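You operate a simulated robot arm through the tools that you are given. There is no shell and no other tool.

Carry out the task below with a simulated robot arm. There is one attempt and no reset: what you move stays moved.

TASK
Stop the analyser's soak, clear it and put the tray back on top of the machine.
Fine: one press each; stop before the drawer opens, shut it again.
Where things are to end (x, y in the base frame): slide tray within 60 mm of [710, 310].

Only the result counts: the job must be done as asked and must still hold three seconds after the hand-in. Knocking over, shifting, dropping, spilling or breaking anything else fails it.

THE ROBOT
A 6-joint arm with a two-finger parallel gripper, fixed in place. Base frame: the origin is at the foot of the arm, x ahead of it, y to its left, z up. Readings come in mm, degrees, newtons and seconds.
Its first joint turns from -115.0 to 115.0 degrees. Payload 3.43 kg.
Tool frame: the origin (TCP) lies between the finger pads and is the grasp point; the fingertips stand 34 mm ahead of it; z points along the fingers, y is the line along which they close. The gripper opens to 128 mm. The fingers are 24 mm wide and 12 mm thick; the gripper's body (48 by 130 mm) begins 96 mm behind the TCP.
Orientation is told as [roll, pitch, yaw] about the base's x, y, z axes, in that order, counted from this pose: with the fingers straight down and closing along the base's y, the tool's x points along the base's -x, its y along +y and its z along -z.

THE INTERFACE
- The arm moves only by the tool nudge_tool. Its argument "increments" is a list of rows, each a list of 3 entries, a list of its own where there are three numbers: the shift along the tool's x, y, z in mm, then the turn, a rotation vector about the tool's x, y, z in degrees, then the opening, from 0 (shut) to 1 (fully open). In form: [[[x, y, z], [rx, ry, rz], fingers], ...]. A call has 1 to 20 rows; each row is the pose to reach, as a shift and turn from the pose commanded when the call began, along the tool's axes at that moment. Each row takes 0.2 s and may step no farther than 50 mm and 8.6 degrees from the row before; otherwise, or with a gripper value out of range, the whole call is refused. Where a pose cannot be reached the arm comes as near as it can. A force on the tool above 40 N (or 10 N above the force at the start of the call, whichever is more), or a blocked arm, ends the call early, and 0.2 s more pass. The fingers move at their own pace (about 153 mm/s each) and stop on an object; they squeeze with about 23 N. The grip force told is the motor's: it shows also when the fingers shut on nothing. Time passes only in rows, and 0.2 s behind the last, so rows that repeat a pose let the fingers close. It gives the time, the measured TCP pose, the force on the tool (base axes), the opening and the grip force at its end, in the units of the frame above (readings bear some noise), with the torque about the TCP (base axes, N m) and any sound that the robot's microphone picked up.
- Cameras (640 x 400 px; columns grow to the right, rows downward): "scene" is fixed at [42.5, 642.8, 1689.5]; the picture's right is [-0.65, -0.76, 0.00], its down [-0.55, 0.47, -0.69] and it looks along [0.53, -0.44, -0.73] (base axes); focal length 278 px, centre (320, 200). "wrist" rides on the gripper at [76, -11, -160] in the tool frame; the picture's right is [0.15, 0.99, 0.00], its down [-0.88, 0.13, -0.46] and it looks along [-0.45, 0.07, 0.89] (tool axes); focal length 234 px, centre (320, 200). There is no depth. A picture from a camera that has moved, and an enlarged one, comes with that camera's place and axes in the base frame and with its lens. The place of the scene camera against the robot may be out by one fixed shift of up to 18 mm in any direction.
- get_image(camera): a new picture of that camera. The clock stands still meanwhile.
- raise_lower(by): slides the trunk up (or, below 0, down) by that many mm; the arm rides with it, the base frame stays. It gives what a move gives, with no picture.
- inspect(camera, box): a new picture of the part [left, top, right, bottom] of that camera's present view, enlarged. The clock stands still meanwhile.
- sign_off(): hands the job in; it is judged then, once.

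Nothing tells you positions but the pictures and the camera data. Unless the task says otherwise, let go and move clear before handing in.

The tools are called after "Request:" as a command line: name --argument value ..., lists and objects as JSON in quotes. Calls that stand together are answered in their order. nudge_tool: Moves the arm, as the interface text tells. Its arguments: {"type":"object","properties":{"increments":{"type":"array","items":{"type":"array"}}},"required":["increments"]} The other tools are called the same way: raise_lower (by) slides the trunk up or down; get_image (camera) takes a picture; inspect (camera, box) takes an enlarged picture of a part of a camera's view; sign_off () hands the job in.

At the start:

```text
t: 0.0
eef_pos: [373.8, 40.0, 1364.5]
tool_rot: [0.1, 0.0, 0.0]
force: [0.8, -0.1, 0.2]
torque: [0.03, -0.02, 0.02]
opening: 128.1
gripper_force: 0.1
trunk travel left (down, up): [-875.0, 115.0]
```

scene: 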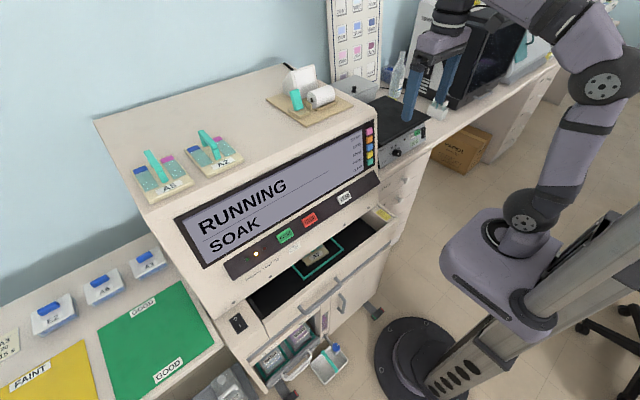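
wrist: 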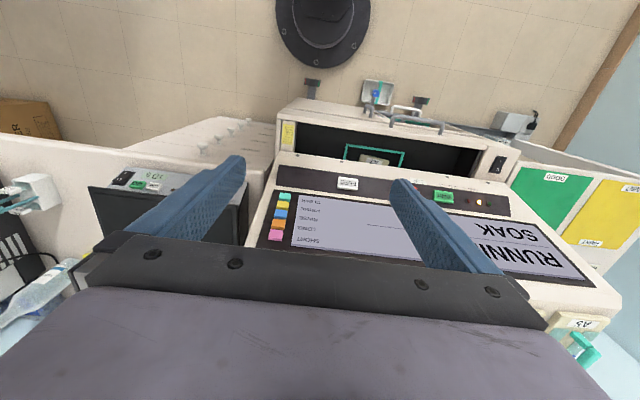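

The machine shows RUNNING / SOAK with green, red and white buttons below the display, an open drawer, and trays on top. I'll look closer before moving anything.

Request:
inspect --camera "scene" --box '[160, 120, 400, 270]'

Request:
inspect --camera "scene" --box '[220, 200, 400, 390]'

Request:
inspect --camera "scene" --box '[90, 50, 380, 210]'

Request:
inspect --camera "wrist" --box '[240, 80, 640, 300]'

Request:
inspect --camera "scene" --box '[0, 230, 230, 400]'

Request:
inspect --camera "scene" --box '[320, 0, 480, 170]'

```text
2.67 times, centred on (280, 195) of scene
camera zoom: at [42.5, 642.8, 1689.5], right [-0.65, -0.76, 0.0], down [-0.55, 0.47, -0.69], along [0.53, -0.44, -0.73], focal length 741 px, centre (427, 213)
```

zoom: 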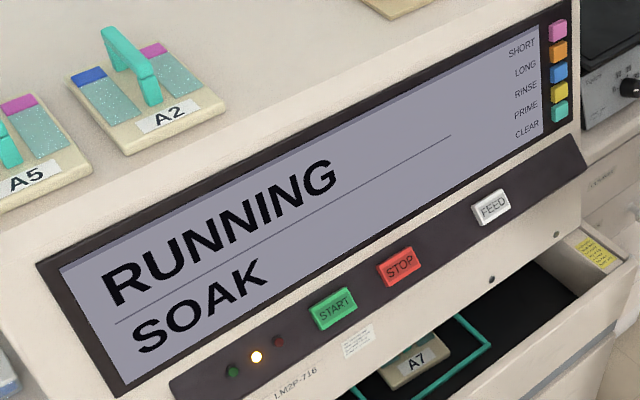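

```text
2.11 times, centred on (310, 295) of scene
camera zoom: at [42.5, 642.8, 1689.5], right [-0.65, -0.76, 0.0], down [-0.55, 0.47, -0.69], along [0.53, -0.44, -0.73], focal length 585 px, centre (341, 0)
```

zoom: 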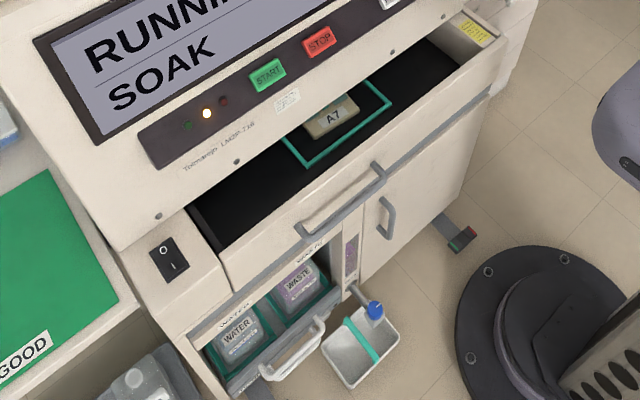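

```text
2.21 times, centred on (235, 130) of scene
camera zoom: at [42.5, 642.8, 1689.5], right [-0.65, -0.76, 0.0], down [-0.55, 0.47, -0.69], along [0.53, -0.44, -0.73], focal length 613 px, centre (508, 354)
```

zoom: 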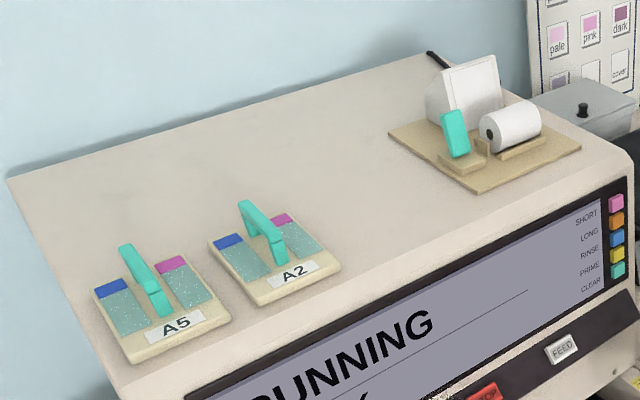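

```text
1.60 times, centred on (440, 190) of wrist
camera zoom: at [297.7, 28.2, 1524.5], right [-0.15, 0.99, 0.0], down [0.88, 0.13, 0.46], along [0.45, 0.07, -0.89], focal length 375 px, centre (128, 216)
```

zoom: 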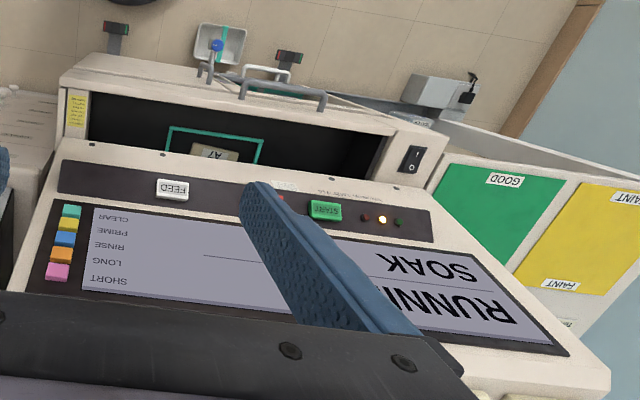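

```text
2.35 times, centred on (115, 315) of scene
camera zoom: at [42.5, 642.8, 1689.5], right [-0.65, -0.76, 0.0], down [-0.55, 0.47, -0.69], along [0.53, -0.44, -0.73], focal length 654 px, centre (802, -71)
```

zoom: 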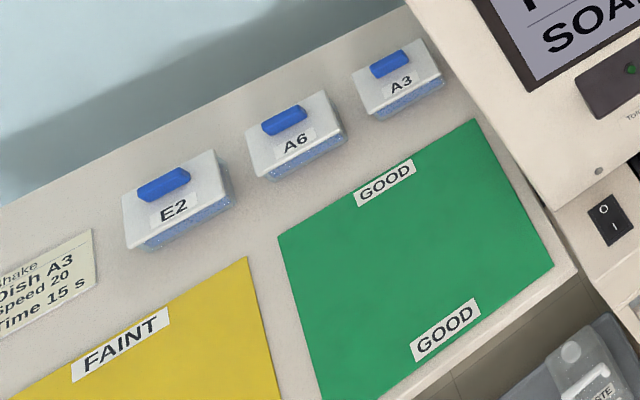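

```text
2.35 times, centred on (400, 85) of scene
camera zoom: at [42.5, 642.8, 1689.5], right [-0.65, -0.76, 0.0], down [-0.55, 0.47, -0.69], along [0.53, -0.44, -0.73], focal length 654 px, centre (132, 471)
```

zoom: 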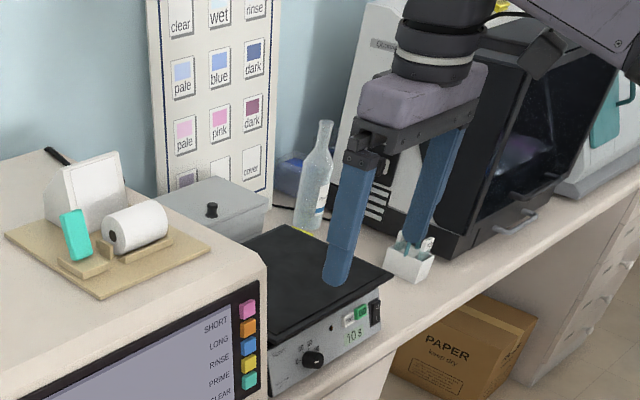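

I place START near (519,393,967), STOP near (521,292,967), the CLEAR key near (552,-17,1031), and tray A7 in the drawer near (520,255,710). I'll zoom in on the tray, drawer and keys next.

Request:
inspect --camera "scene" --box '[270, 220, 350, 280]'

Request:
inspect --camera "wrist" --box '[260, 110, 520, 220]'

Request:
inspect --camera "scene" --box '[330, 110, 400, 200]'

Request:
inspect --camera "scene" --box '[215, 290, 305, 370]'

```text
6.67 times, centred on (310, 250) of scene
camera zoom: at [42.5, 642.8, 1689.5], right [-0.65, -0.76, 0.0], down [-0.55, 0.47, -0.69], along [0.53, -0.44, -0.73], focal length 1853 px, centre (387, -133)
```

zoom: 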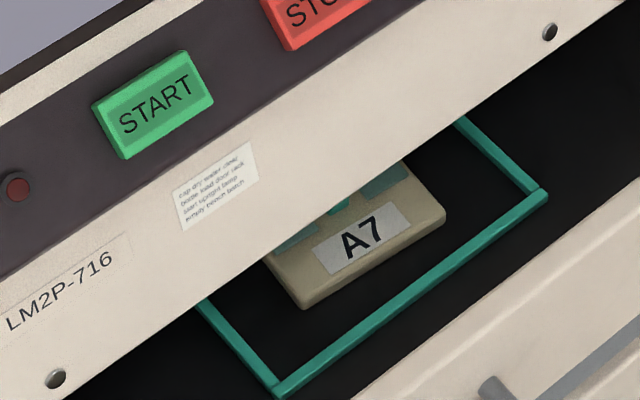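

```text
2.46 times, centred on (390, 165) of wrist
camera zoom: at [297.7, 28.2, 1524.5], right [-0.15, 0.99, 0.0], down [0.88, 0.13, 0.46], along [0.45, 0.07, -0.89], focal length 576 px, centre (148, 286)
```

zoom: 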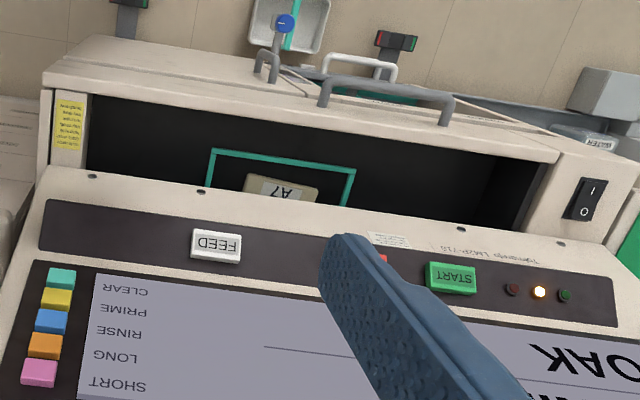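

```text
4.44 times, centred on (365, 155) of scene
camera zoom: at [42.5, 642.8, 1689.5], right [-0.65, -0.76, 0.0], down [-0.55, 0.47, -0.69], along [0.53, -0.44, -0.73], focal length 1235 px, centre (120, 400)
```

zoom: 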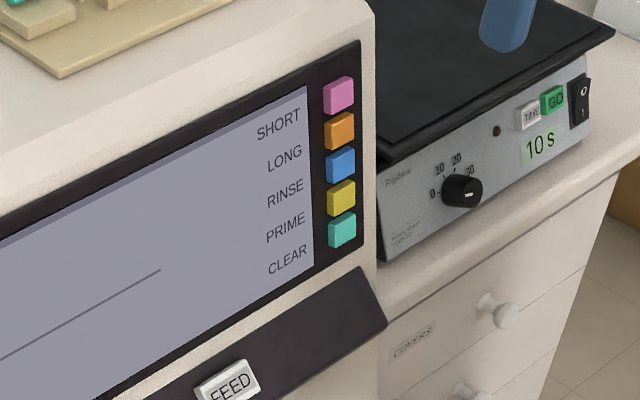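

```text
5.00 times, centred on (260, 330) of scene
camera zoom: at [42.5, 642.8, 1689.5], right [-0.65, -0.76, 0.0], down [-0.55, 0.47, -0.69], along [0.53, -0.44, -0.73], focal length 1390 px, centre (620, -450)
```

zoom: 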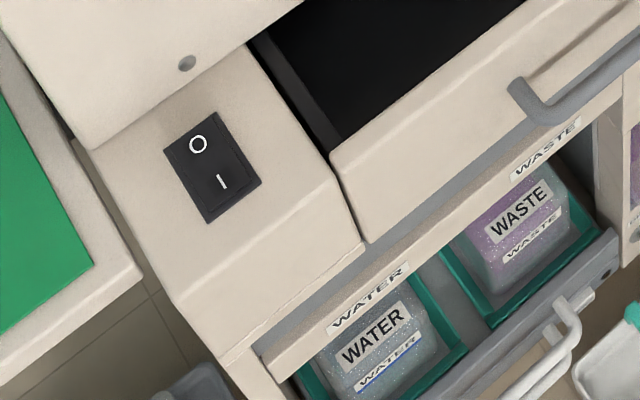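

The drawer looks shut, with A7 mostly under the panel, so the order is STOP, then CLEAR, then open the drawer. I'll close the fingers and tilt the tool forward in free air, ready for pressing.

Request:
nudge_tool --increments '[[[0, 0, 0], [0, -8.5, 0], 0], [[0, 0, 0], [0, -17, 0], 0], [[0, 0, 0], [0, -25.5, 0], 0], [[0, 0, 0], [0, -34, 0], 0], [[0, 0, 0], [0, -42.5, 0], 0], [[0, 0, 0], [0, -51, 0], 0], [[0, 0, 0], [0, -59.5, 0], 0], [[0, 0, 0], [0, -68, 0], 0], [[0, 0, 0], [0, -68, 0], 0]]'

Request:
get_image --camera "scene"

Request:
get_image --camera "wrist"

```text
t: 2.0
eef_pos: [480.8, 152.7, 1347.8]
tool_rot: [0.1, -68.0, 0.0]
force: [-0.6, -0.3, -0.5]
torque: [0.01, 0.05, 0.03]
opening: 0.3
gripper_force: 22.6
out of reach, approached as far as the arm can: row 3, 4, 5, 6, 7, 8, 9
trunk travel left (down, up): [-875.0, 115.0]
```

```text
taken
```

scene: 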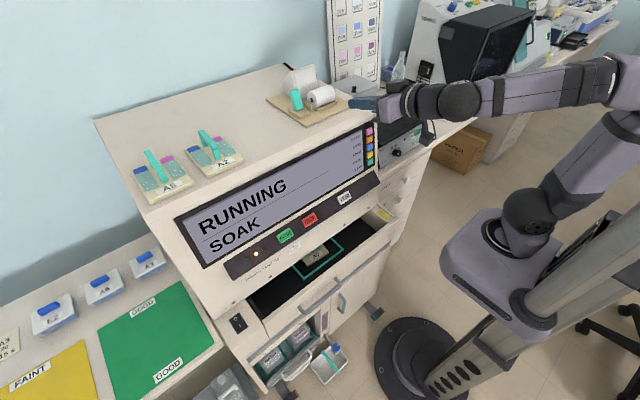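

```text
taken
camera wrist: at [306.2, 142.0, 1336.6], right [-0.06, 0.99, -0.14], down [-0.09, 0.13, 0.99], along [0.99, 0.07, 0.08], focal length 234 px, centre (320, 200)
```

wrist: 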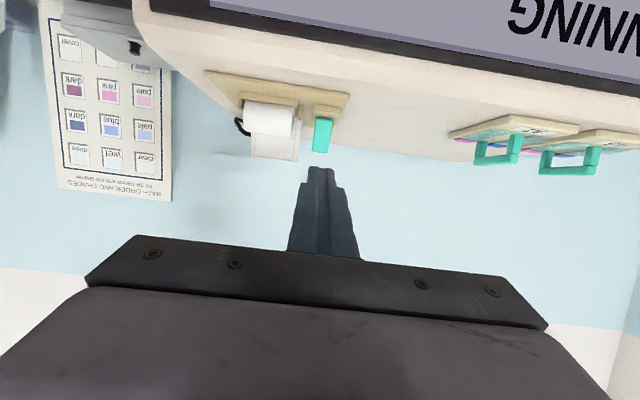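

The forward-pointing tool can't be reached close to the base, so the arm has swung out to (481,153,1348). I'll test how further moves behave by shifting toward y=292 in free space.

Request:
nudge_tool --increments '[[[0, 45, 0], [0, 0, 0], 0], [[0, 90, 0], [0, 0, 0], 0], [[0, 135, 0], [0, 0, 0], 0]]'

```text
t: 2.8
eef_pos: [487.5, 289.6, 1345.9]
tool_rot: [-0.3, -68.0, 0.2]
force: [0.7, 0.6, 0.1]
torque: [-0.03, 0.0, -0.05]
opening: 0.1
gripper_force: 23.2
trunk travel left (down, up): [-875.0, 115.0]
```

Request:
nudge_tool --increments '[[[9, 0, -23], [0, 0, 0], 0], [[19, 0, -46], [0, 0, 0], 0]]'

```text
t: 3.4
eef_pos: [435.6, 285.4, 1344.8]
tool_rot: [0.1, -68.1, -0.2]
force: [-0.2, 0.9, 0.4]
torque: [0.01, 0.01, 0.01]
opening: 0.0
gripper_force: 23.1
trunk travel left (down, up): [-875.0, 115.0]
```

Request:
raise_lower --by -180

Request:
raise_lower --by -180

Request:
get_image --camera "scene"

Request:
get_image --camera "wrist"

```text
t: 5.4
eef_pos: [436.6, 285.8, 1164.4]
tool_rot: [0.0, -68.0, 0.0]
force: [0.0, -0.3, 0.6]
torque: [0.03, 0.04, 0.03]
opening: 0.0
gripper_force: 22.9
trunk travel left (down, up): [-695.0, 295.0]
```

```text
t: 7.4
eef_pos: [437.0, 286.1, 984.6]
tool_rot: [0.0, -67.9, 0.0]
force: [0.2, 0.9, -0.1]
torque: [-0.01, 0.0, 0.0]
opening: 0.0
gripper_force: 22.9
trunk travel left (down, up): [-515.0, 475.0]
```

```text
taken
```

scene: 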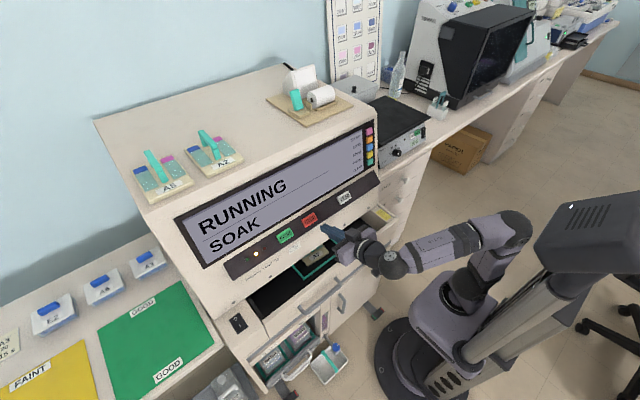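

```text
taken
camera wrist: at [261.3, 274.4, 974.0], right [-0.05, 0.99, -0.14], down [-0.09, 0.13, 0.99], along [0.99, 0.07, 0.08], focal length 234 px, centre (320, 200)
```

wrist: 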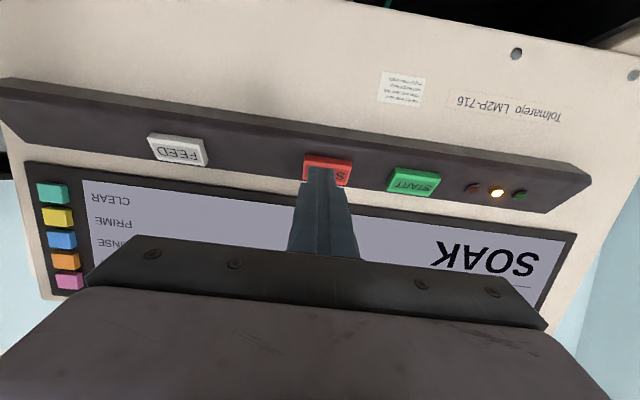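

The tip lines up well with STOP, which I now take to be at about (521,296,962). I'll shift slightly up and left and close most of the gap.

Request:
nudge_tool --increments '[[[-10, 10, -4], [0, 0, 0], 0], [[-10, 10, 16], [0, 0, 0], 0], [[-10, 10, 34], [0, 0, 0], 0]]'

Request:
inspect --camera "wrist" --box '[220, 100, 440, 240]'

Request:
inspect --camera "scene" --box '[270, 180, 400, 270]'

```text
t: 8.2
eef_pos: [471.6, 294.5, 980.3]
tool_rot: [0.1, -68.0, 0.1]
force: [-0.4, -0.1, -0.3]
torque: [0.0, 0.02, 0.01]
opening: 0.0
gripper_force: 22.8
trunk travel left (down, up): [-515.0, 475.0]
```

```text
2.86 times, centred on (330, 170) of wrist
camera zoom: at [296.6, 283.7, 969.7], right [-0.05, 0.99, -0.14], down [-0.09, 0.13, 0.99], along [0.99, 0.07, 0.08], focal length 669 px, centre (291, 286)
```

zoom: 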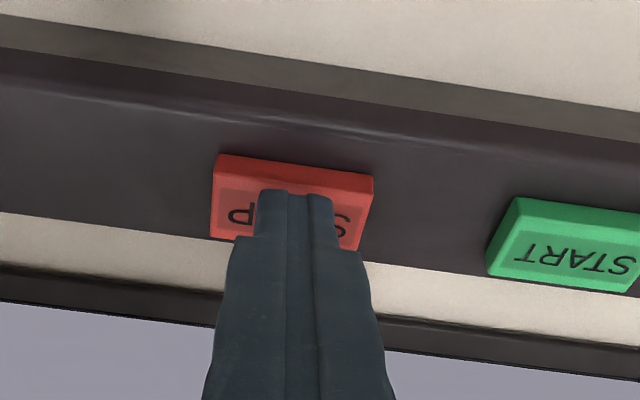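

```text
4.44 times, centred on (335, 225) of scene
camera zoom: at [42.5, 642.8, 1689.5], right [-0.65, -0.76, 0.0], down [-0.55, 0.47, -0.69], along [0.53, -0.44, -0.73], focal length 1235 px, centre (253, 89)
```

zoom: 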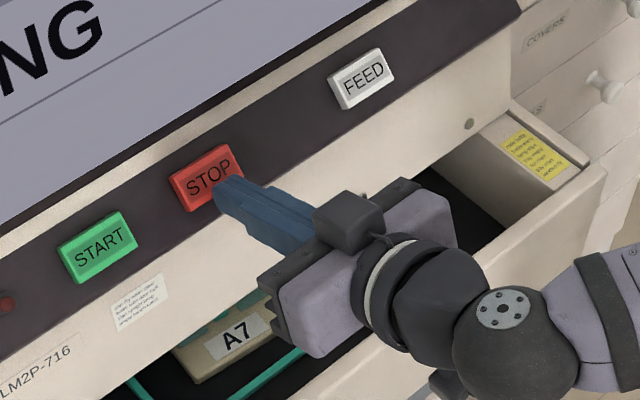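

Request:
nudge_tool --increments '[[[0, 0, 4], [0, 0, 0], 0], [[0, 0, 8], [0, 0, 0], 0]]'

Request:
inspect --camera "wrist" --box '[220, 100, 440, 240]'

```text
t: 8.8
eef_pos: [478.6, 295.1, 978.3]
tool_rot: [0.1, -68.0, 0.1]
force: [0.0, -0.1, -0.6]
torque: [-0.01, 0.01, -0.02]
opening: 0.2
gripper_force: 23.2
trunk travel left (down, up): [-515.0, 475.0]
```

```text
2.86 times, centred on (330, 170) of wrist
camera zoom: at [303.3, 283.6, 967.4], right [-0.05, 0.99, -0.14], down [-0.09, 0.13, 0.99], along [0.99, 0.07, 0.08], focal length 669 px, centre (291, 286)
```

zoom: 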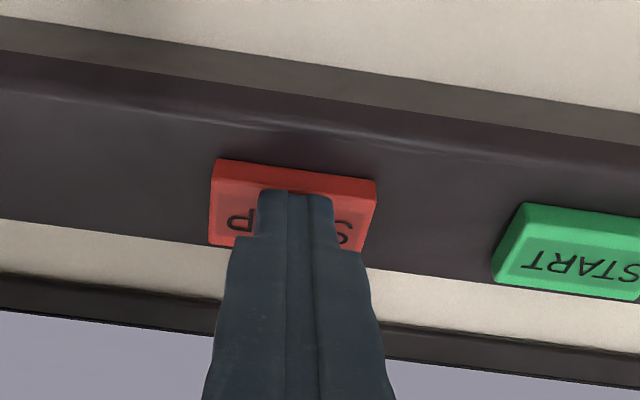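

Request:
nudge_tool --increments '[[[0, 0, 2], [0, 0, 0], 0], [[0, 0, 4], [0, 0, 0], 0]]'

```text
t: 9.4
eef_pos: [483.1, 296.3, 976.2]
tool_rot: [-0.1, -67.9, 0.0]
force: [-1.9, 0.2, -0.8]
torque: [-0.01, 0.04, 0.03]
opening: 0.0
gripper_force: 23.1
trunk travel left (down, up): [-515.0, 475.0]
heard: click
```

Request:
inspect --camera "scene" --box '[160, 120, 400, 270]'

Request:
inspect --camera "wrist" --box '[220, 100, 440, 240]'

```text
2.67 times, centred on (280, 195) of scene
camera zoom: at [42.5, 642.8, 1689.5], right [-0.65, -0.76, 0.0], down [-0.55, 0.47, -0.69], along [0.53, -0.44, -0.73], focal length 741 px, centre (427, 213)
```

zoom: 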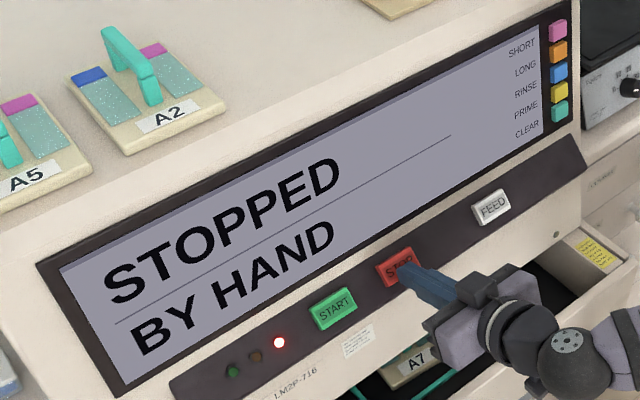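

```text
2.86 times, centred on (330, 170) of wrist
camera zoom: at [307.0, 284.3, 966.0], right [-0.06, 0.99, -0.14], down [-0.09, 0.13, 0.99], along [0.99, 0.07, 0.08], focal length 669 px, centre (291, 286)
```

zoom: 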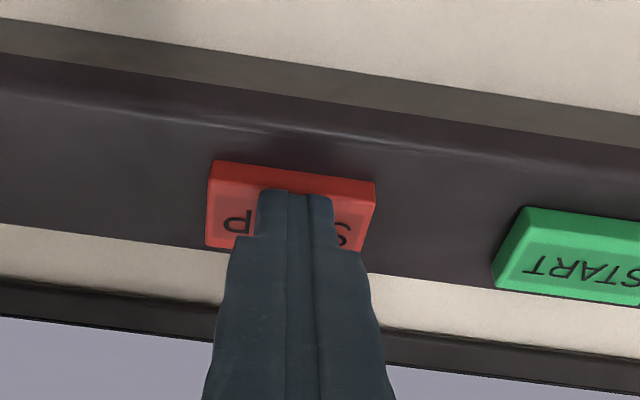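

STOP took in one press: the display shows "STOPPED BY HAND". I'll back off and raise the trunk toward CLEAR's height.

Request:
nudge_tool --increments '[[[0, 0, -8], [0, 0, 0], 0], [[0, 0, -16], [0, 0, 0], 0], [[0, 0, -25], [0, 0, 0], 0]]'

Request:
raise_lower --by 65

Request:
nudge_tool --increments '[[[0, -45, 0], [0, 0, 0], 0], [[0, -90, 0], [0, 0, 0], 0], [[0, -135, 0], [0, 0, 0], 0]]'

Request:
get_image --camera "wrist"

```text
t: 10.2
eef_pos: [460.2, 296.2, 986.0]
tool_rot: [0.0, -68.0, -0.1]
force: [-0.3, -0.3, -0.4]
torque: [0.02, 0.0, 0.0]
opening: 0.0
gripper_force: 22.6
trunk travel left (down, up): [-515.0, 475.0]
```

```text
t: 11.2
eef_pos: [460.3, 296.4, 1050.5]
tool_rot: [0.0, -68.0, 0.0]
force: [0.2, -0.3, -0.3]
torque: [0.03, -0.01, 0.0]
opening: 0.0
gripper_force: 23.2
trunk travel left (down, up): [-580.0, 410.0]
```

```text
t: 12.0
eef_pos: [468.9, 170.2, 1049.6]
tool_rot: [-0.3, -67.9, 0.2]
force: [-1.0, 1.2, -0.5]
torque: [-0.03, -0.01, -0.02]
opening: 0.0
gripper_force: 23.3
out of reach, approached as far as the arm can: row 3
trunk travel left (down, up): [-580.0, 410.0]
```

```text
taken
camera wrist: at [291.8, 158.6, 1038.8], right [-0.05, 0.99, -0.14], down [-0.09, 0.13, 0.99], along [0.99, 0.07, 0.08], focal length 234 px, centre (320, 200)
```

wrist: 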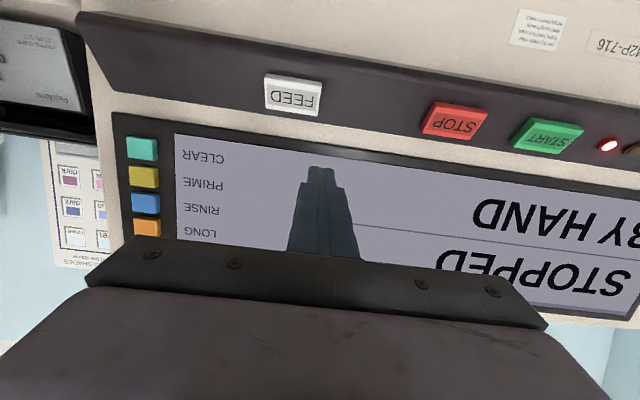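

CLEAR triangulates to about (552,-18,1031). The reach limit at this tilt is a radius near 500, so I'll tilt the tool a bit more downward and move across to the front of CLEAR.

Request:
nudge_tool --increments '[[[0, 0, 0], [0, 8, 0], 0], [[0, 0, 0], [0, 16, 0], 0], [[0, 0, 0], [0, 16, 0], 0]]'

Request:
nudge_tool --increments '[[[-1, -45, 7], [0, 0, 0], 0], [[-2, -90, 14], [0, 0, 0], 0], [[-3, -135, 15], [0, 0, 0], 0], [[-3, -175, 15], [0, 0, 0], 0], [[-3, -188, 15], [0, 0, 0], 0]]'

Request:
get_image --camera "wrist"

Request:
get_image --camera "scene"

```text
t: 12.8
eef_pos: [467.6, 169.1, 1049.8]
tool_rot: [-0.1, -52.0, 0.0]
force: [-0.1, 0.1, -0.1]
torque: [0.03, -0.01, 0.0]
opening: 0.0
gripper_force: 23.0
trunk travel left (down, up): [-580.0, 410.0]
```

```text
t: 14.0
eef_pos: [505.4, -19.2, 1043.0]
tool_rot: [0.1, -52.0, -0.1]
force: [0.3, 0.1, -0.6]
torque: [0.0, 0.0, 0.02]
opening: 0.0
gripper_force: 22.7
out of reach, approached as far as the arm can: row 2, 3, 4, 5
trunk travel left (down, up): [-580.0, 410.0]
```

```text
taken
camera wrist: at [333.0, -31.4, 1081.5], right [-0.09, 0.99, -0.11], down [0.18, 0.13, 0.97], along [0.98, 0.07, -0.19], focal length 234 px, centre (320, 200)
```

wrist: 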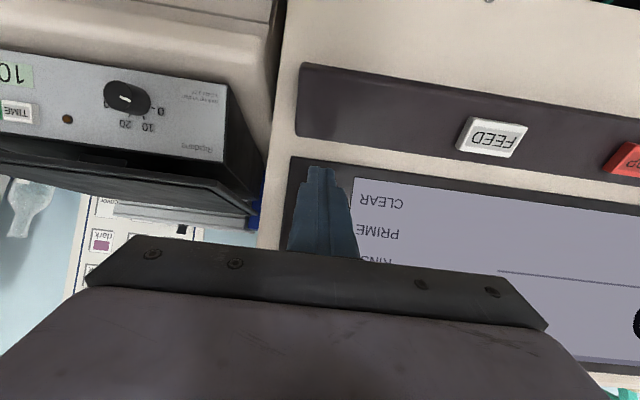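

```text
taken
```

scene: 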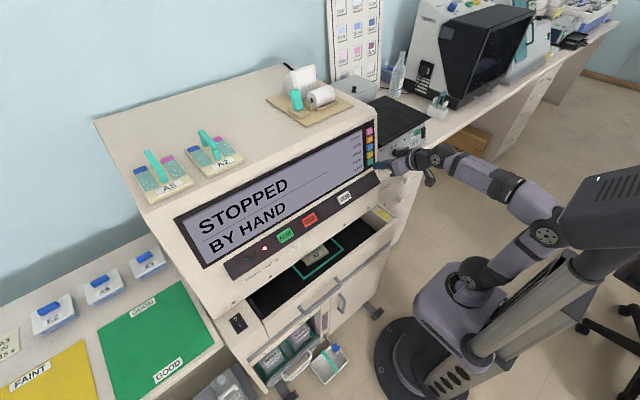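

Request:
inspect --camera "scene" --box '[340, 110, 440, 190]'

Request:
inspect --camera "wrist" --box '[270, 130, 400, 230]'

```text
5.00 times, centred on (390, 150) of scene
camera zoom: at [42.5, 642.8, 1689.5], right [-0.65, -0.76, 0.0], down [-0.55, 0.47, -0.69], along [0.53, -0.44, -0.73], focal length 1390 px, centre (-30, 450)
```

zoom: 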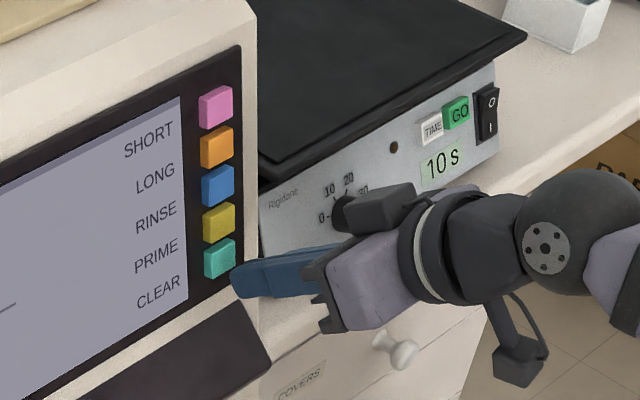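

```text
4.00 times, centred on (335, 180) of wrist
camera zoom: at [333.0, -31.4, 1081.5], right [-0.09, 0.99, -0.11], down [0.18, 0.13, 0.97], along [0.98, 0.07, -0.19], focal length 937 px, centre (260, 280)
```

zoom: 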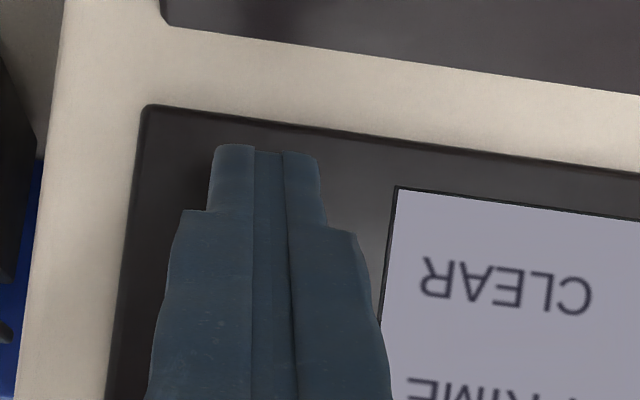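

Allowing for the scene camera's bias, the upper tip edge lines up with the CLEAR key and there is about 10 mm to go. I'll advance in small steps and listen for the click.

Request:
nudge_tool --increments '[[[-1.1, 1, 1.7], [0, 0, 0], 0], [[-2.2, 2, 3.4], [0, 0, 0], 0], [[-3.3, 2, 5.1], [0, 0, 0], 0]]'

Request:
inspect --camera "scene" --box '[340, 110, 440, 190]'

```text
t: 14.8
eef_pos: [510.0, -19.3, 1042.2]
tool_rot: [-0.1, -52.0, 0.0]
force: [-0.6, -0.6, -0.3]
torque: [0.04, 0.0, 0.01]
opening: 0.0
gripper_force: 22.7
trunk travel left (down, up): [-580.0, 410.0]
```

```text
5.00 times, centred on (390, 150) of scene
camera zoom: at [42.5, 642.8, 1689.5], right [-0.65, -0.76, 0.0], down [-0.55, 0.47, -0.69], along [0.53, -0.44, -0.73], focal length 1390 px, centre (-30, 450)
```

zoom: 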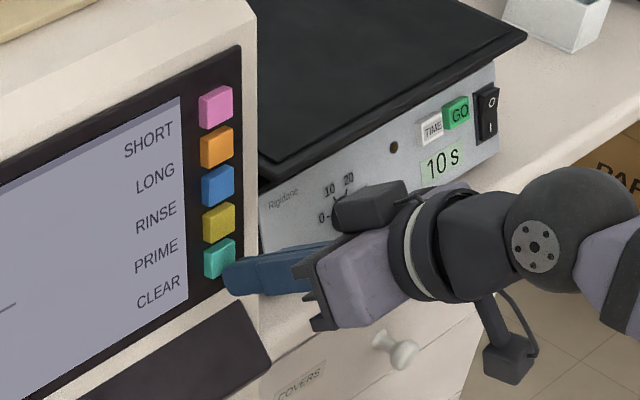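

Request:
nudge_tool --increments '[[[-1.1, 0, 1.7], [0, 0, 0], 0], [[-2.2, 0, 3.4], [0, 0, 0], 0]]'

```text
t: 15.4
eef_pos: [513.7, -18.9, 1042.0]
tool_rot: [0.0, -52.1, -0.1]
force: [-3.3, -0.5, -0.5]
torque: [-0.02, 0.03, -0.03]
opening: 0.0
gripper_force: 22.8
trunk travel left (down, up): [-580.0, 410.0]
heard: click
```

Request:
inspect --camera "scene" --box '[160, 120, 400, 270]'

```text
2.67 times, centred on (280, 195) of scene
camera zoom: at [42.5, 642.8, 1689.5], right [-0.65, -0.76, 0.0], down [-0.55, 0.47, -0.69], along [0.53, -0.44, -0.73], focal length 741 px, centre (427, 213)
```

zoom: 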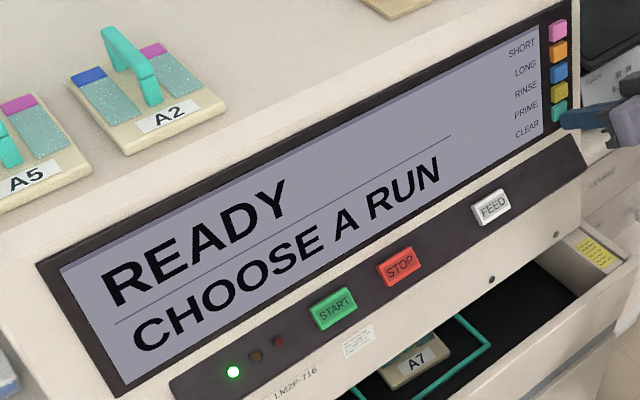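

The display shows READY, so CLEAR took in one press. I'll back off from the panel and turn the tool down again for the drawer work.

Request:
nudge_tool --increments '[[[2.5, 0, -3.2], [0, 0, 0], 0], [[4.5, 0, -6], [0, 0, 0], 0]]'

Request:
nudge_tool --increments '[[[5, 0, -6], [0, 8, 0], 0], [[11, 0, -14], [0, 16, 0], 0], [[20, 0, -26], [0, 24, 0], 0], [[32, 0, -41], [0, 32, 0], 0], [[44, 0, -57], [0, 40, 0], 0], [[56, 0, -72], [0, 48, 0], 0], [[68, 0, -87], [0, 52, 0], 0]]'

```text
t: 16.0
eef_pos: [507.0, -19.6, 1042.1]
tool_rot: [0.0, -52.1, 0.0]
force: [0.0, 0.4, -0.6]
torque: [-0.01, 0.02, -0.06]
opening: 0.1
gripper_force: 23.3
trunk travel left (down, up): [-580.0, 410.0]
```

```text
t: 17.6
eef_pos: [394.7, -17.4, 1043.0]
tool_rot: [0.1, 0.2, -0.1]
force: [-0.1, 0.4, 0.1]
torque: [0.0, 0.0, 0.04]
opening: 0.2
gripper_force: 23.0
trunk travel left (down, up): [-580.0, 410.0]
```

Request:
nudge_tool --increments '[[[8, 44, 0], [0, 0, 0], 0], [[16, 88, 0], [0, 0, 0], 0], [[24, 132, 0], [0, 0, 0], 0], [[32, 176, 0], [0, 0, 0], 0], [[40, 220, 0], [0, 0, 0], 0], [[48, 264, 0], [0, 0, 0], 0], [[56, 308, 0], [0, 0, 0], 0], [[65, 350, 0], [0, 0, 0], 0]]'

Request:
get_image --camera "wrist"

Request:
get_image --camera "scene"

```text
t: 19.4
eef_pos: [331.6, 330.1, 1042.8]
tool_rot: [0.0, -0.1, -0.1]
force: [-0.1, 0.2, -0.3]
torque: [-0.01, -0.01, 0.02]
opening: 0.3
gripper_force: 23.2
trunk travel left (down, up): [-580.0, 410.0]
```

```text
taken
camera wrist: at [257.6, 318.5, 1201.7], right [-0.15, 0.99, 0.0], down [0.88, 0.13, 0.46], along [0.45, 0.07, -0.89], focal length 234 px, centre (320, 200)
```

wrist: 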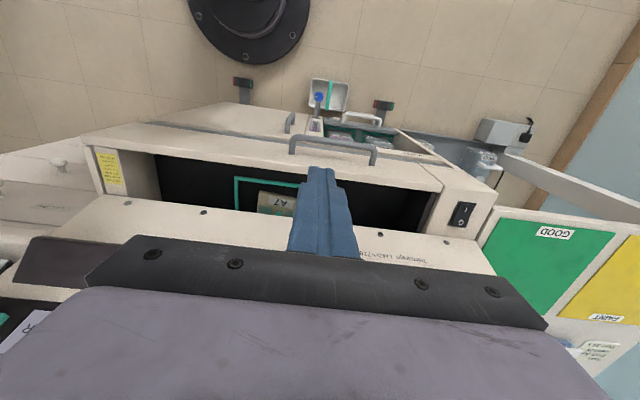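

```text
taken
```

scene: 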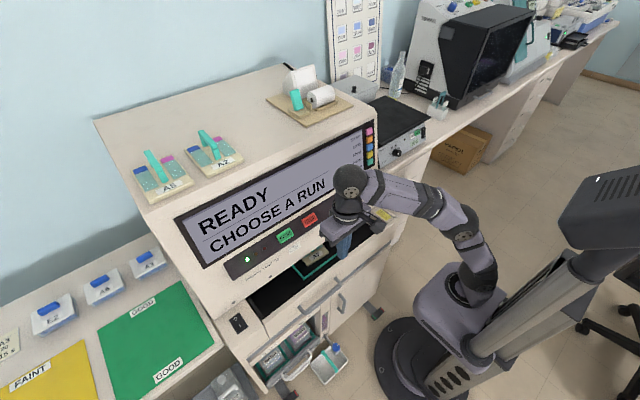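

Request:
inspect --camera "wrist" --box '[240, 110, 500, 250]'

Request:
inspect --camera "scene" --box '[270, 250, 390, 350]'

```text
2.46 times, centred on (370, 180) of wrist
camera zoom: at [257.6, 318.5, 1201.7], right [-0.15, 0.99, 0.0], down [0.88, 0.13, 0.46], along [0.45, 0.07, -0.89], focal length 576 px, centre (197, 249)
```

zoom: 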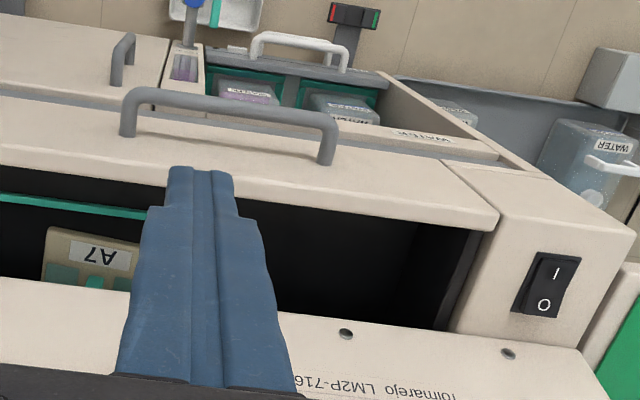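

```text
4.00 times, centred on (330, 300) of scene
camera zoom: at [42.5, 642.8, 1689.5], right [-0.65, -0.76, 0.0], down [-0.55, 0.47, -0.69], along [0.53, -0.44, -0.73], focal length 1112 px, centre (280, -200)
```

zoom: 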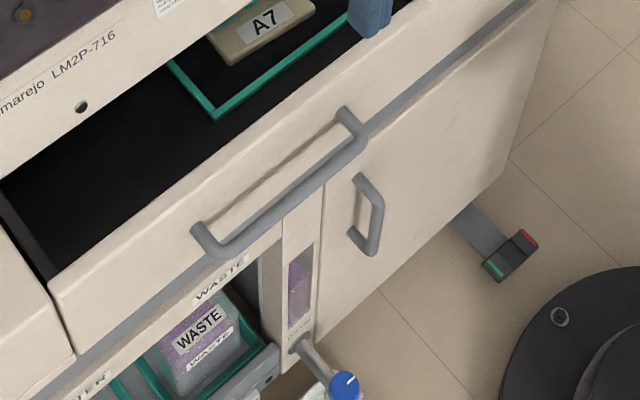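

The handle bar runs along y from about 283 to 450, at x≈366 and z≈713, and the drawer front is at x≈404. I'll yaw 90° so the fingers close along x, part-open them, then take another look.

Request:
nudge_tool --increments '[[[0, 0, 0], [0, 0, 8.2], 0.27], [[0, 0, 0], [0, 0, 16.4], 0.27], [[0, 0, 0], [0, 0, 24.6], 0.27], [[0, 0, 0], [0, 0, 32.8], 0.27], [[0, 0, 0], [0, 0, 41], 0.27], [[0, 0, 0], [0, 0, 49.2], 0.27], [[0, 0, 0], [0, 0, 57.4], 0.27], [[0, 0, 0], [0, 0, 65.6], 0.27], [[0, 0, 0], [0, 0, 73.8], 0.27], [[0, 0, 0], [0, 0, 82], 0.27], [[0, 0, 0], [0, 0, 90], 0.27]]'

Request:
get_image --camera "wrist"

```text
t: 21.8
eef_pos: [331.5, 330.8, 1041.5]
tool_rot: [0.0, 0.0, -90.2]
force: [-0.7, 1.1, 0.2]
torque: [-0.01, 0.03, -0.01]
opening: 34.3
gripper_force: 0.1
trunk travel left (down, up): [-580.0, 410.0]
```

```text
taken
camera wrist: at [321.7, 406.1, 1201.5], right [0.99, 0.14, 0.0], down [0.13, -0.88, 0.46], along [0.07, -0.45, -0.89], focal length 234 px, centre (320, 200)
```

wrist: 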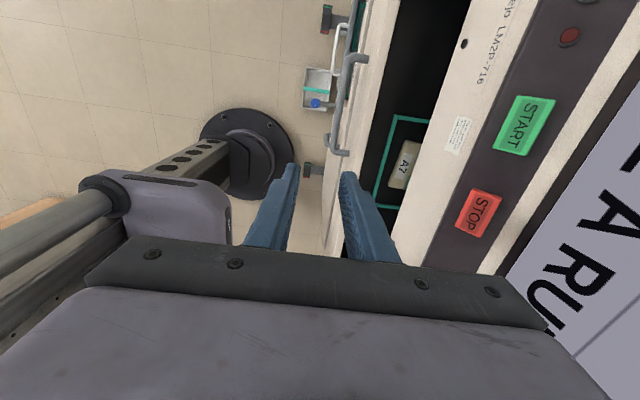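

Request:
nudge_tool --increments '[[[18, 17, 0], [0, 0, 0], 0.27], [[36, 35, 0], [0, 0, 0], 0.27]]'

Request:
raise_lower --by -200

Request:
get_image --camera "wrist"

Request:
get_image --camera "scene"

```text
t: 22.4
eef_pos: [358.6, 356.2, 1026.7]
tool_rot: [0.1, 0.1, -90.0]
force: [0.6, 0.9, -0.4]
torque: [0.02, 0.0, -0.01]
opening: 34.6
gripper_force: 0.1
out of reach, approached as far as the arm can: row 1, 2
trunk travel left (down, up): [-580.0, 410.0]
```

```text
t: 24.6
eef_pos: [358.7, 355.8, 827.5]
tool_rot: [0.1, 0.1, -90.0]
force: [0.0, -0.7, 0.1]
torque: [0.01, 0.0, 0.02]
opening: 34.6
gripper_force: 0.0
trunk travel left (down, up): [-380.0, 610.0]
```

```text
taken
camera wrist: at [347.7, 431.4, 987.6], right [0.99, 0.15, 0.0], down [0.13, -0.88, 0.45], along [0.07, -0.45, -0.89], focal length 234 px, centre (320, 200)
```

wrist: 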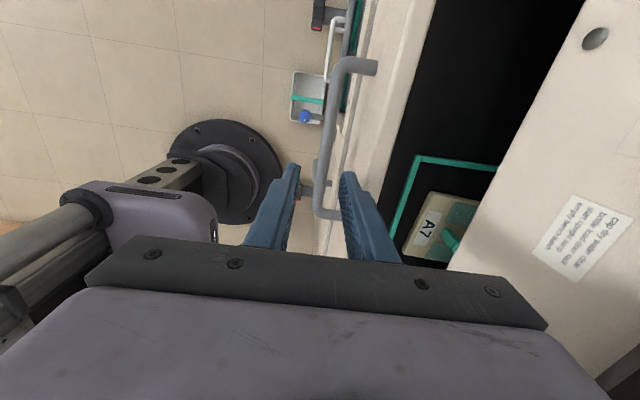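

```text
taken
```

scene: 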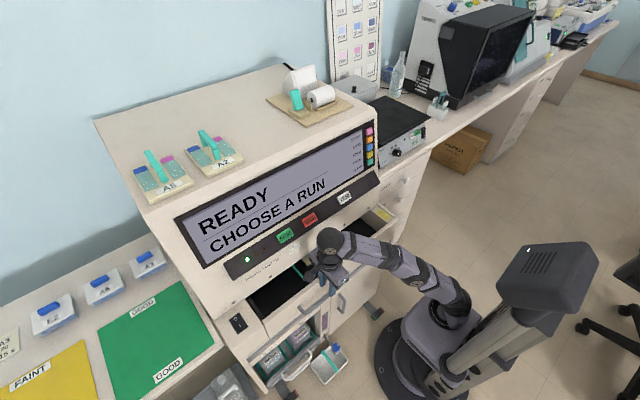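

The view now puts the bar at about x=373 and the drawer front at x=402. I'll fine-position with the fingers 30 mm open, lower a little and check.

Request:
nudge_tool --increments '[[[0, 0, 20], [0, 0, 0], 0.234], [[0, 6, 35], [0, 0, 0], 0.234], [[0, 11, 40], [0, 0, 0], 0.234]]'

Request:
inspect --camera "wrist" --box '[220, 20, 480, 260]'

```text
t: 25.4
eef_pos: [369.3, 356.2, 787.1]
tool_rot: [0.1, 0.1, -90.0]
force: [0.2, -1.0, -0.8]
torque: [0.01, 0.01, 0.0]
opening: 29.9
gripper_force: 0.1
trunk travel left (down, up): [-380.0, 610.0]
```

```text
1.67 times, centred on (350, 140) of wrist
camera zoom: at [358.1, 431.2, 947.8], right [0.99, 0.15, 0.0], down [0.13, -0.88, 0.45], along [0.07, -0.45, -0.89], focal length 390 px, centre (270, 300)
```

zoom: 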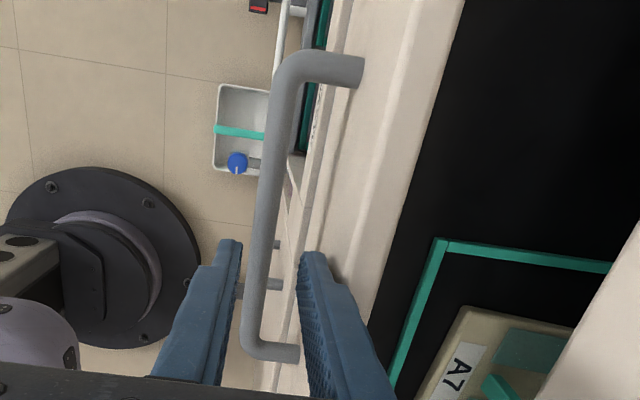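

The bar reads closer to x≈363 from here, so I'll shift 4 mm and open slightly more. Then I'll lower around the bar.

Request:
nudge_tool --increments '[[[0, -4, 0], [0, 0, 0], 0.29], [[0, -4, 0], [0, 0, 0], 0.29]]'

Request:
raise_lower --by -35

Request:
inspect --camera "wrist" --box '[220, 20, 480, 260]'

```text
t: 26.0
eef_pos: [365.9, 356.3, 788.9]
tool_rot: [0.2, 0.1, -89.9]
force: [0.1, 0.0, 0.4]
torque: [-0.01, 0.0, 0.0]
opening: 37.0
gripper_force: 0.0
trunk travel left (down, up): [-380.0, 610.0]
```

```text
t: 26.8
eef_pos: [365.5, 355.8, 751.8]
tool_rot: [0.1, 0.0, -90.0]
force: [-1.2, -0.5, -0.3]
torque: [0.0, 0.01, 0.0]
opening: 36.2
gripper_force: 0.0
trunk travel left (down, up): [-345.0, 645.0]
```

```text
1.67 times, centred on (350, 140) of wrist
camera zoom: at [354.4, 431.5, 912.1], right [0.99, 0.15, 0.0], down [0.13, -0.88, 0.45], along [0.07, -0.45, -0.89], focal length 390 px, centre (270, 300)
```

zoom: 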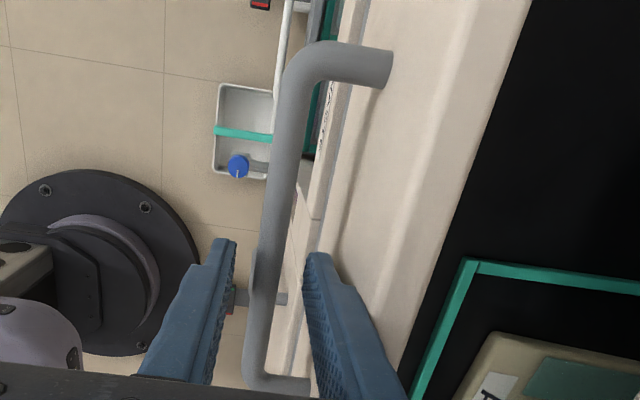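

Request:
raise_lower --by -33

Request:
inspect --camera "wrist" --box '[220, 20, 480, 260]'

```text
t: 27.6
eef_pos: [364.6, 356.1, 719.2]
tool_rot: [0.2, 0.1, -89.9]
force: [-2.5, -0.1, -1.9]
torque: [-0.01, 0.0, 0.01]
opening: 36.2
gripper_force: 0.0
trunk travel left (down, up): [-312.0, 678.0]
```

```text
1.67 times, centred on (350, 140) of wrist
camera zoom: at [354.5, 431.5, 879.1], right [0.99, 0.15, 0.0], down [0.13, -0.88, 0.45], along [0.07, -0.45, -0.89], focal length 390 px, centre (270, 300)
```

zoom: 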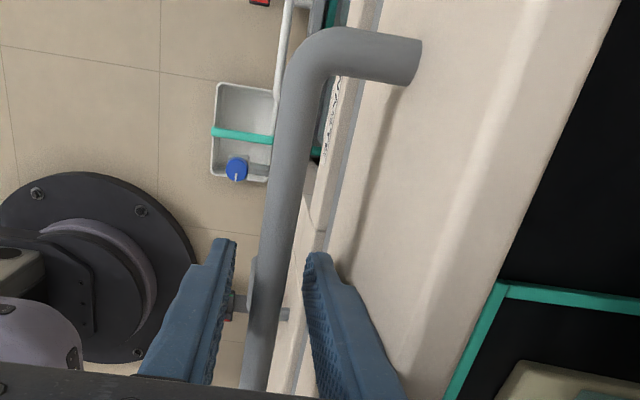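

Request:
nudge_tool --increments '[[[0, 0, 0], [0, 0, 0], 0.15], [[0, 0, 0], [0, 0, 0], 0], [[0, 0, 0], [0, 0, 0], 0], [[0, 0, 0], [0, 0, 0], 0]]'

```text
t: 28.6
eef_pos: [364.5, 355.7, 719.9]
tool_rot: [0.1, 0.2, -89.9]
force: [-0.8, -0.9, -0.7]
torque: [0.03, 0.01, 1.07]
opening: 13.8
gripper_force: 45.4
trunk travel left (down, up): [-312.0, 678.0]
```

I have the handle. I'll pull the drawer toward -x gently.

Request:
nudge_tool --increments '[[[0, -6, 0], [0, 0, 0], 0], [[0, -12, 0], [0, 0, 0], 0], [[0, -20, 0], [0, 0, 0], 0], [[0, -30, 0], [0, 0, 0], 0]]'

```text
t: 29.6
eef_pos: [334.9, 356.8, 720.0]
tool_rot: [0.0, 0.1, -90.0]
force: [-0.7, -2.2, 3.3]
torque: [-0.2, 0.02, 0.98]
opening: 13.8
gripper_force: 45.7
trunk travel left (down, up): [-312.0, 678.0]
```

Request:
nudge_tool --increments '[[[0, -12, 0], [0, 0, 0], 0], [[0, -24, 0], [0, 0, 0], 0], [[0, -36, 0], [0, 0, 0], 0], [[0, -48, 0], [0, 0, 0], 0], [[0, -60, 0], [0, 0, 0], 0], [[0, -72, 0], [0, 0, 0], 0], [[0, -84, 0], [0, 0, 0], 0], [[0, -96, 0], [0, 0, 0], 0]]'

Request:
get_image --camera "scene"

Request:
get_image --camera "wrist"

```text
t: 31.4
eef_pos: [239.9, 355.9, 720.0]
tool_rot: [0.2, 0.1, -90.0]
force: [-0.4, -5.1, 4.9]
torque: [0.82, -0.01, 0.99]
opening: 13.6
gripper_force: 45.1
trunk travel left (down, up): [-312.0, 678.0]
```

```text
taken
```

scene: 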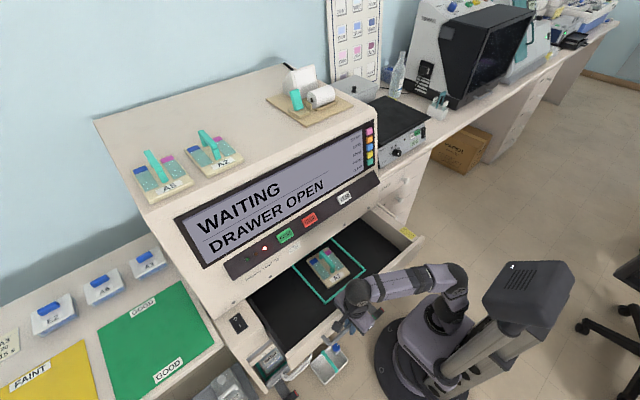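

```text
taken
camera wrist: at [228.7, 431.3, 879.4], right [0.99, 0.15, 0.0], down [0.13, -0.88, 0.45], along [0.07, -0.45, -0.89], focal length 234 px, centre (320, 200)
```

wrist: 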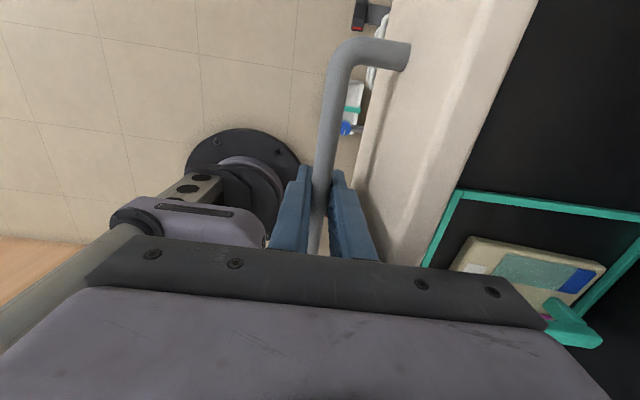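

Request:
nudge_tool --increments '[[[0, -10, 0], [0, 0, 0], 0], [[0, -20, 0], [0, 0, 0], 0], [[0, -30, 0], [0, 0, 0], 0], [[0, -40, 0], [0, 0, 0], 0]]'

Request:
inspect --camera "scene" --box '[230, 200, 440, 340]'

```text
t: 32.4
eef_pos: [198.9, 356.8, 720.3]
tool_rot: [0.1, 0.1, -90.0]
force: [-0.3, 3.1, 9.5]
torque: [-0.97, -0.14, 0.99]
opening: 13.7
gripper_force: 45.5
trunk travel left (down, up): [-312.0, 678.0]
```

```text
2.86 times, centred on (335, 270) of scene
camera zoom: at [42.5, 642.8, 1689.5], right [-0.65, -0.76, 0.0], down [-0.55, 0.47, -0.69], along [0.53, -0.44, -0.73], focal length 794 px, centre (277, 0)
```

zoom: 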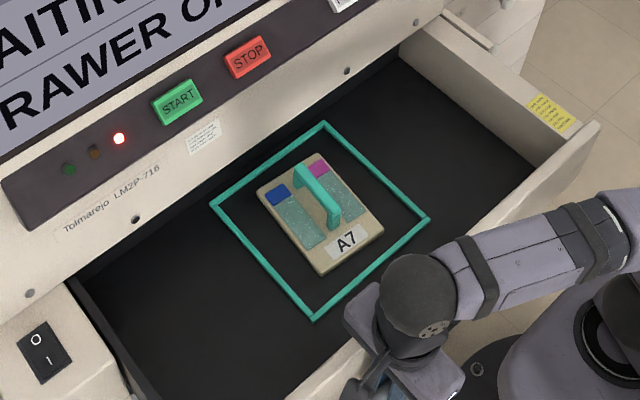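

The drawer is open about 166 mm and tray A7 is fully clear. I'll release the handle and rise.

Request:
nudge_tool --increments '[[[0, 0, 0], [0, 0, 0], 0.15], [[0, 0, 0], [0, 0, 0], 0.29], [[0, 0, 0], [0, 0, 0], 0.29]]'

Request:
raise_lower --by 60

Request:
raise_lower --by 200

Request:
get_image --camera "wrist"

Request:
get_image --camera "scene"

```text
t: 33.2
eef_pos: [199.0, 355.6, 719.9]
tool_rot: [0.1, 0.0, -90.0]
force: [0.1, -0.2, -1.0]
torque: [-0.01, 0.01, -0.01]
opening: 36.6
gripper_force: 0.1
trunk travel left (down, up): [-312.0, 678.0]
```

```text
t: 34.2
eef_pos: [199.2, 356.0, 779.2]
tool_rot: [0.1, 0.1, -90.0]
force: [0.5, -0.4, 0.8]
torque: [-0.01, 0.02, -0.02]
opening: 37.0
gripper_force: 0.0
trunk travel left (down, up): [-372.0, 618.0]
```

```text
t: 36.4
eef_pos: [200.0, 355.6, 979.5]
tool_rot: [0.1, 0.2, -90.0]
force: [0.3, 0.2, -0.3]
torque: [-0.02, -0.01, 0.0]
opening: 36.9
gripper_force: 0.0
trunk travel left (down, up): [-572.0, 418.0]
```

```text
taken
camera wrist: at [189.4, 431.0, 1139.2], right [0.99, 0.15, 0.0], down [0.13, -0.88, 0.45], along [0.07, -0.45, -0.89], focal length 234 px, centre (320, 200)
```

wrist: 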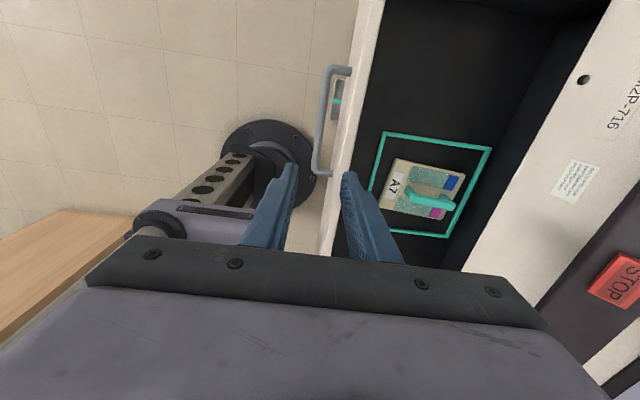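

```text
taken
```

scene: 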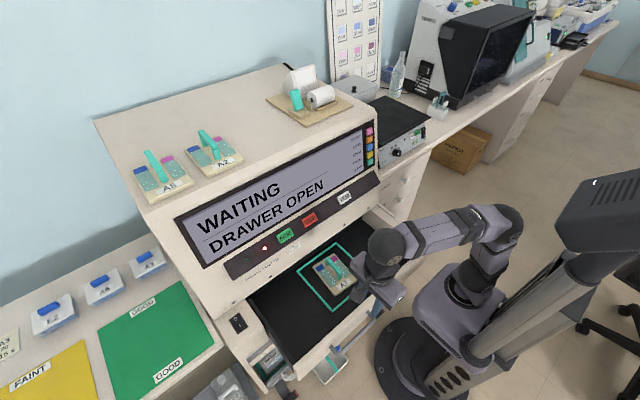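

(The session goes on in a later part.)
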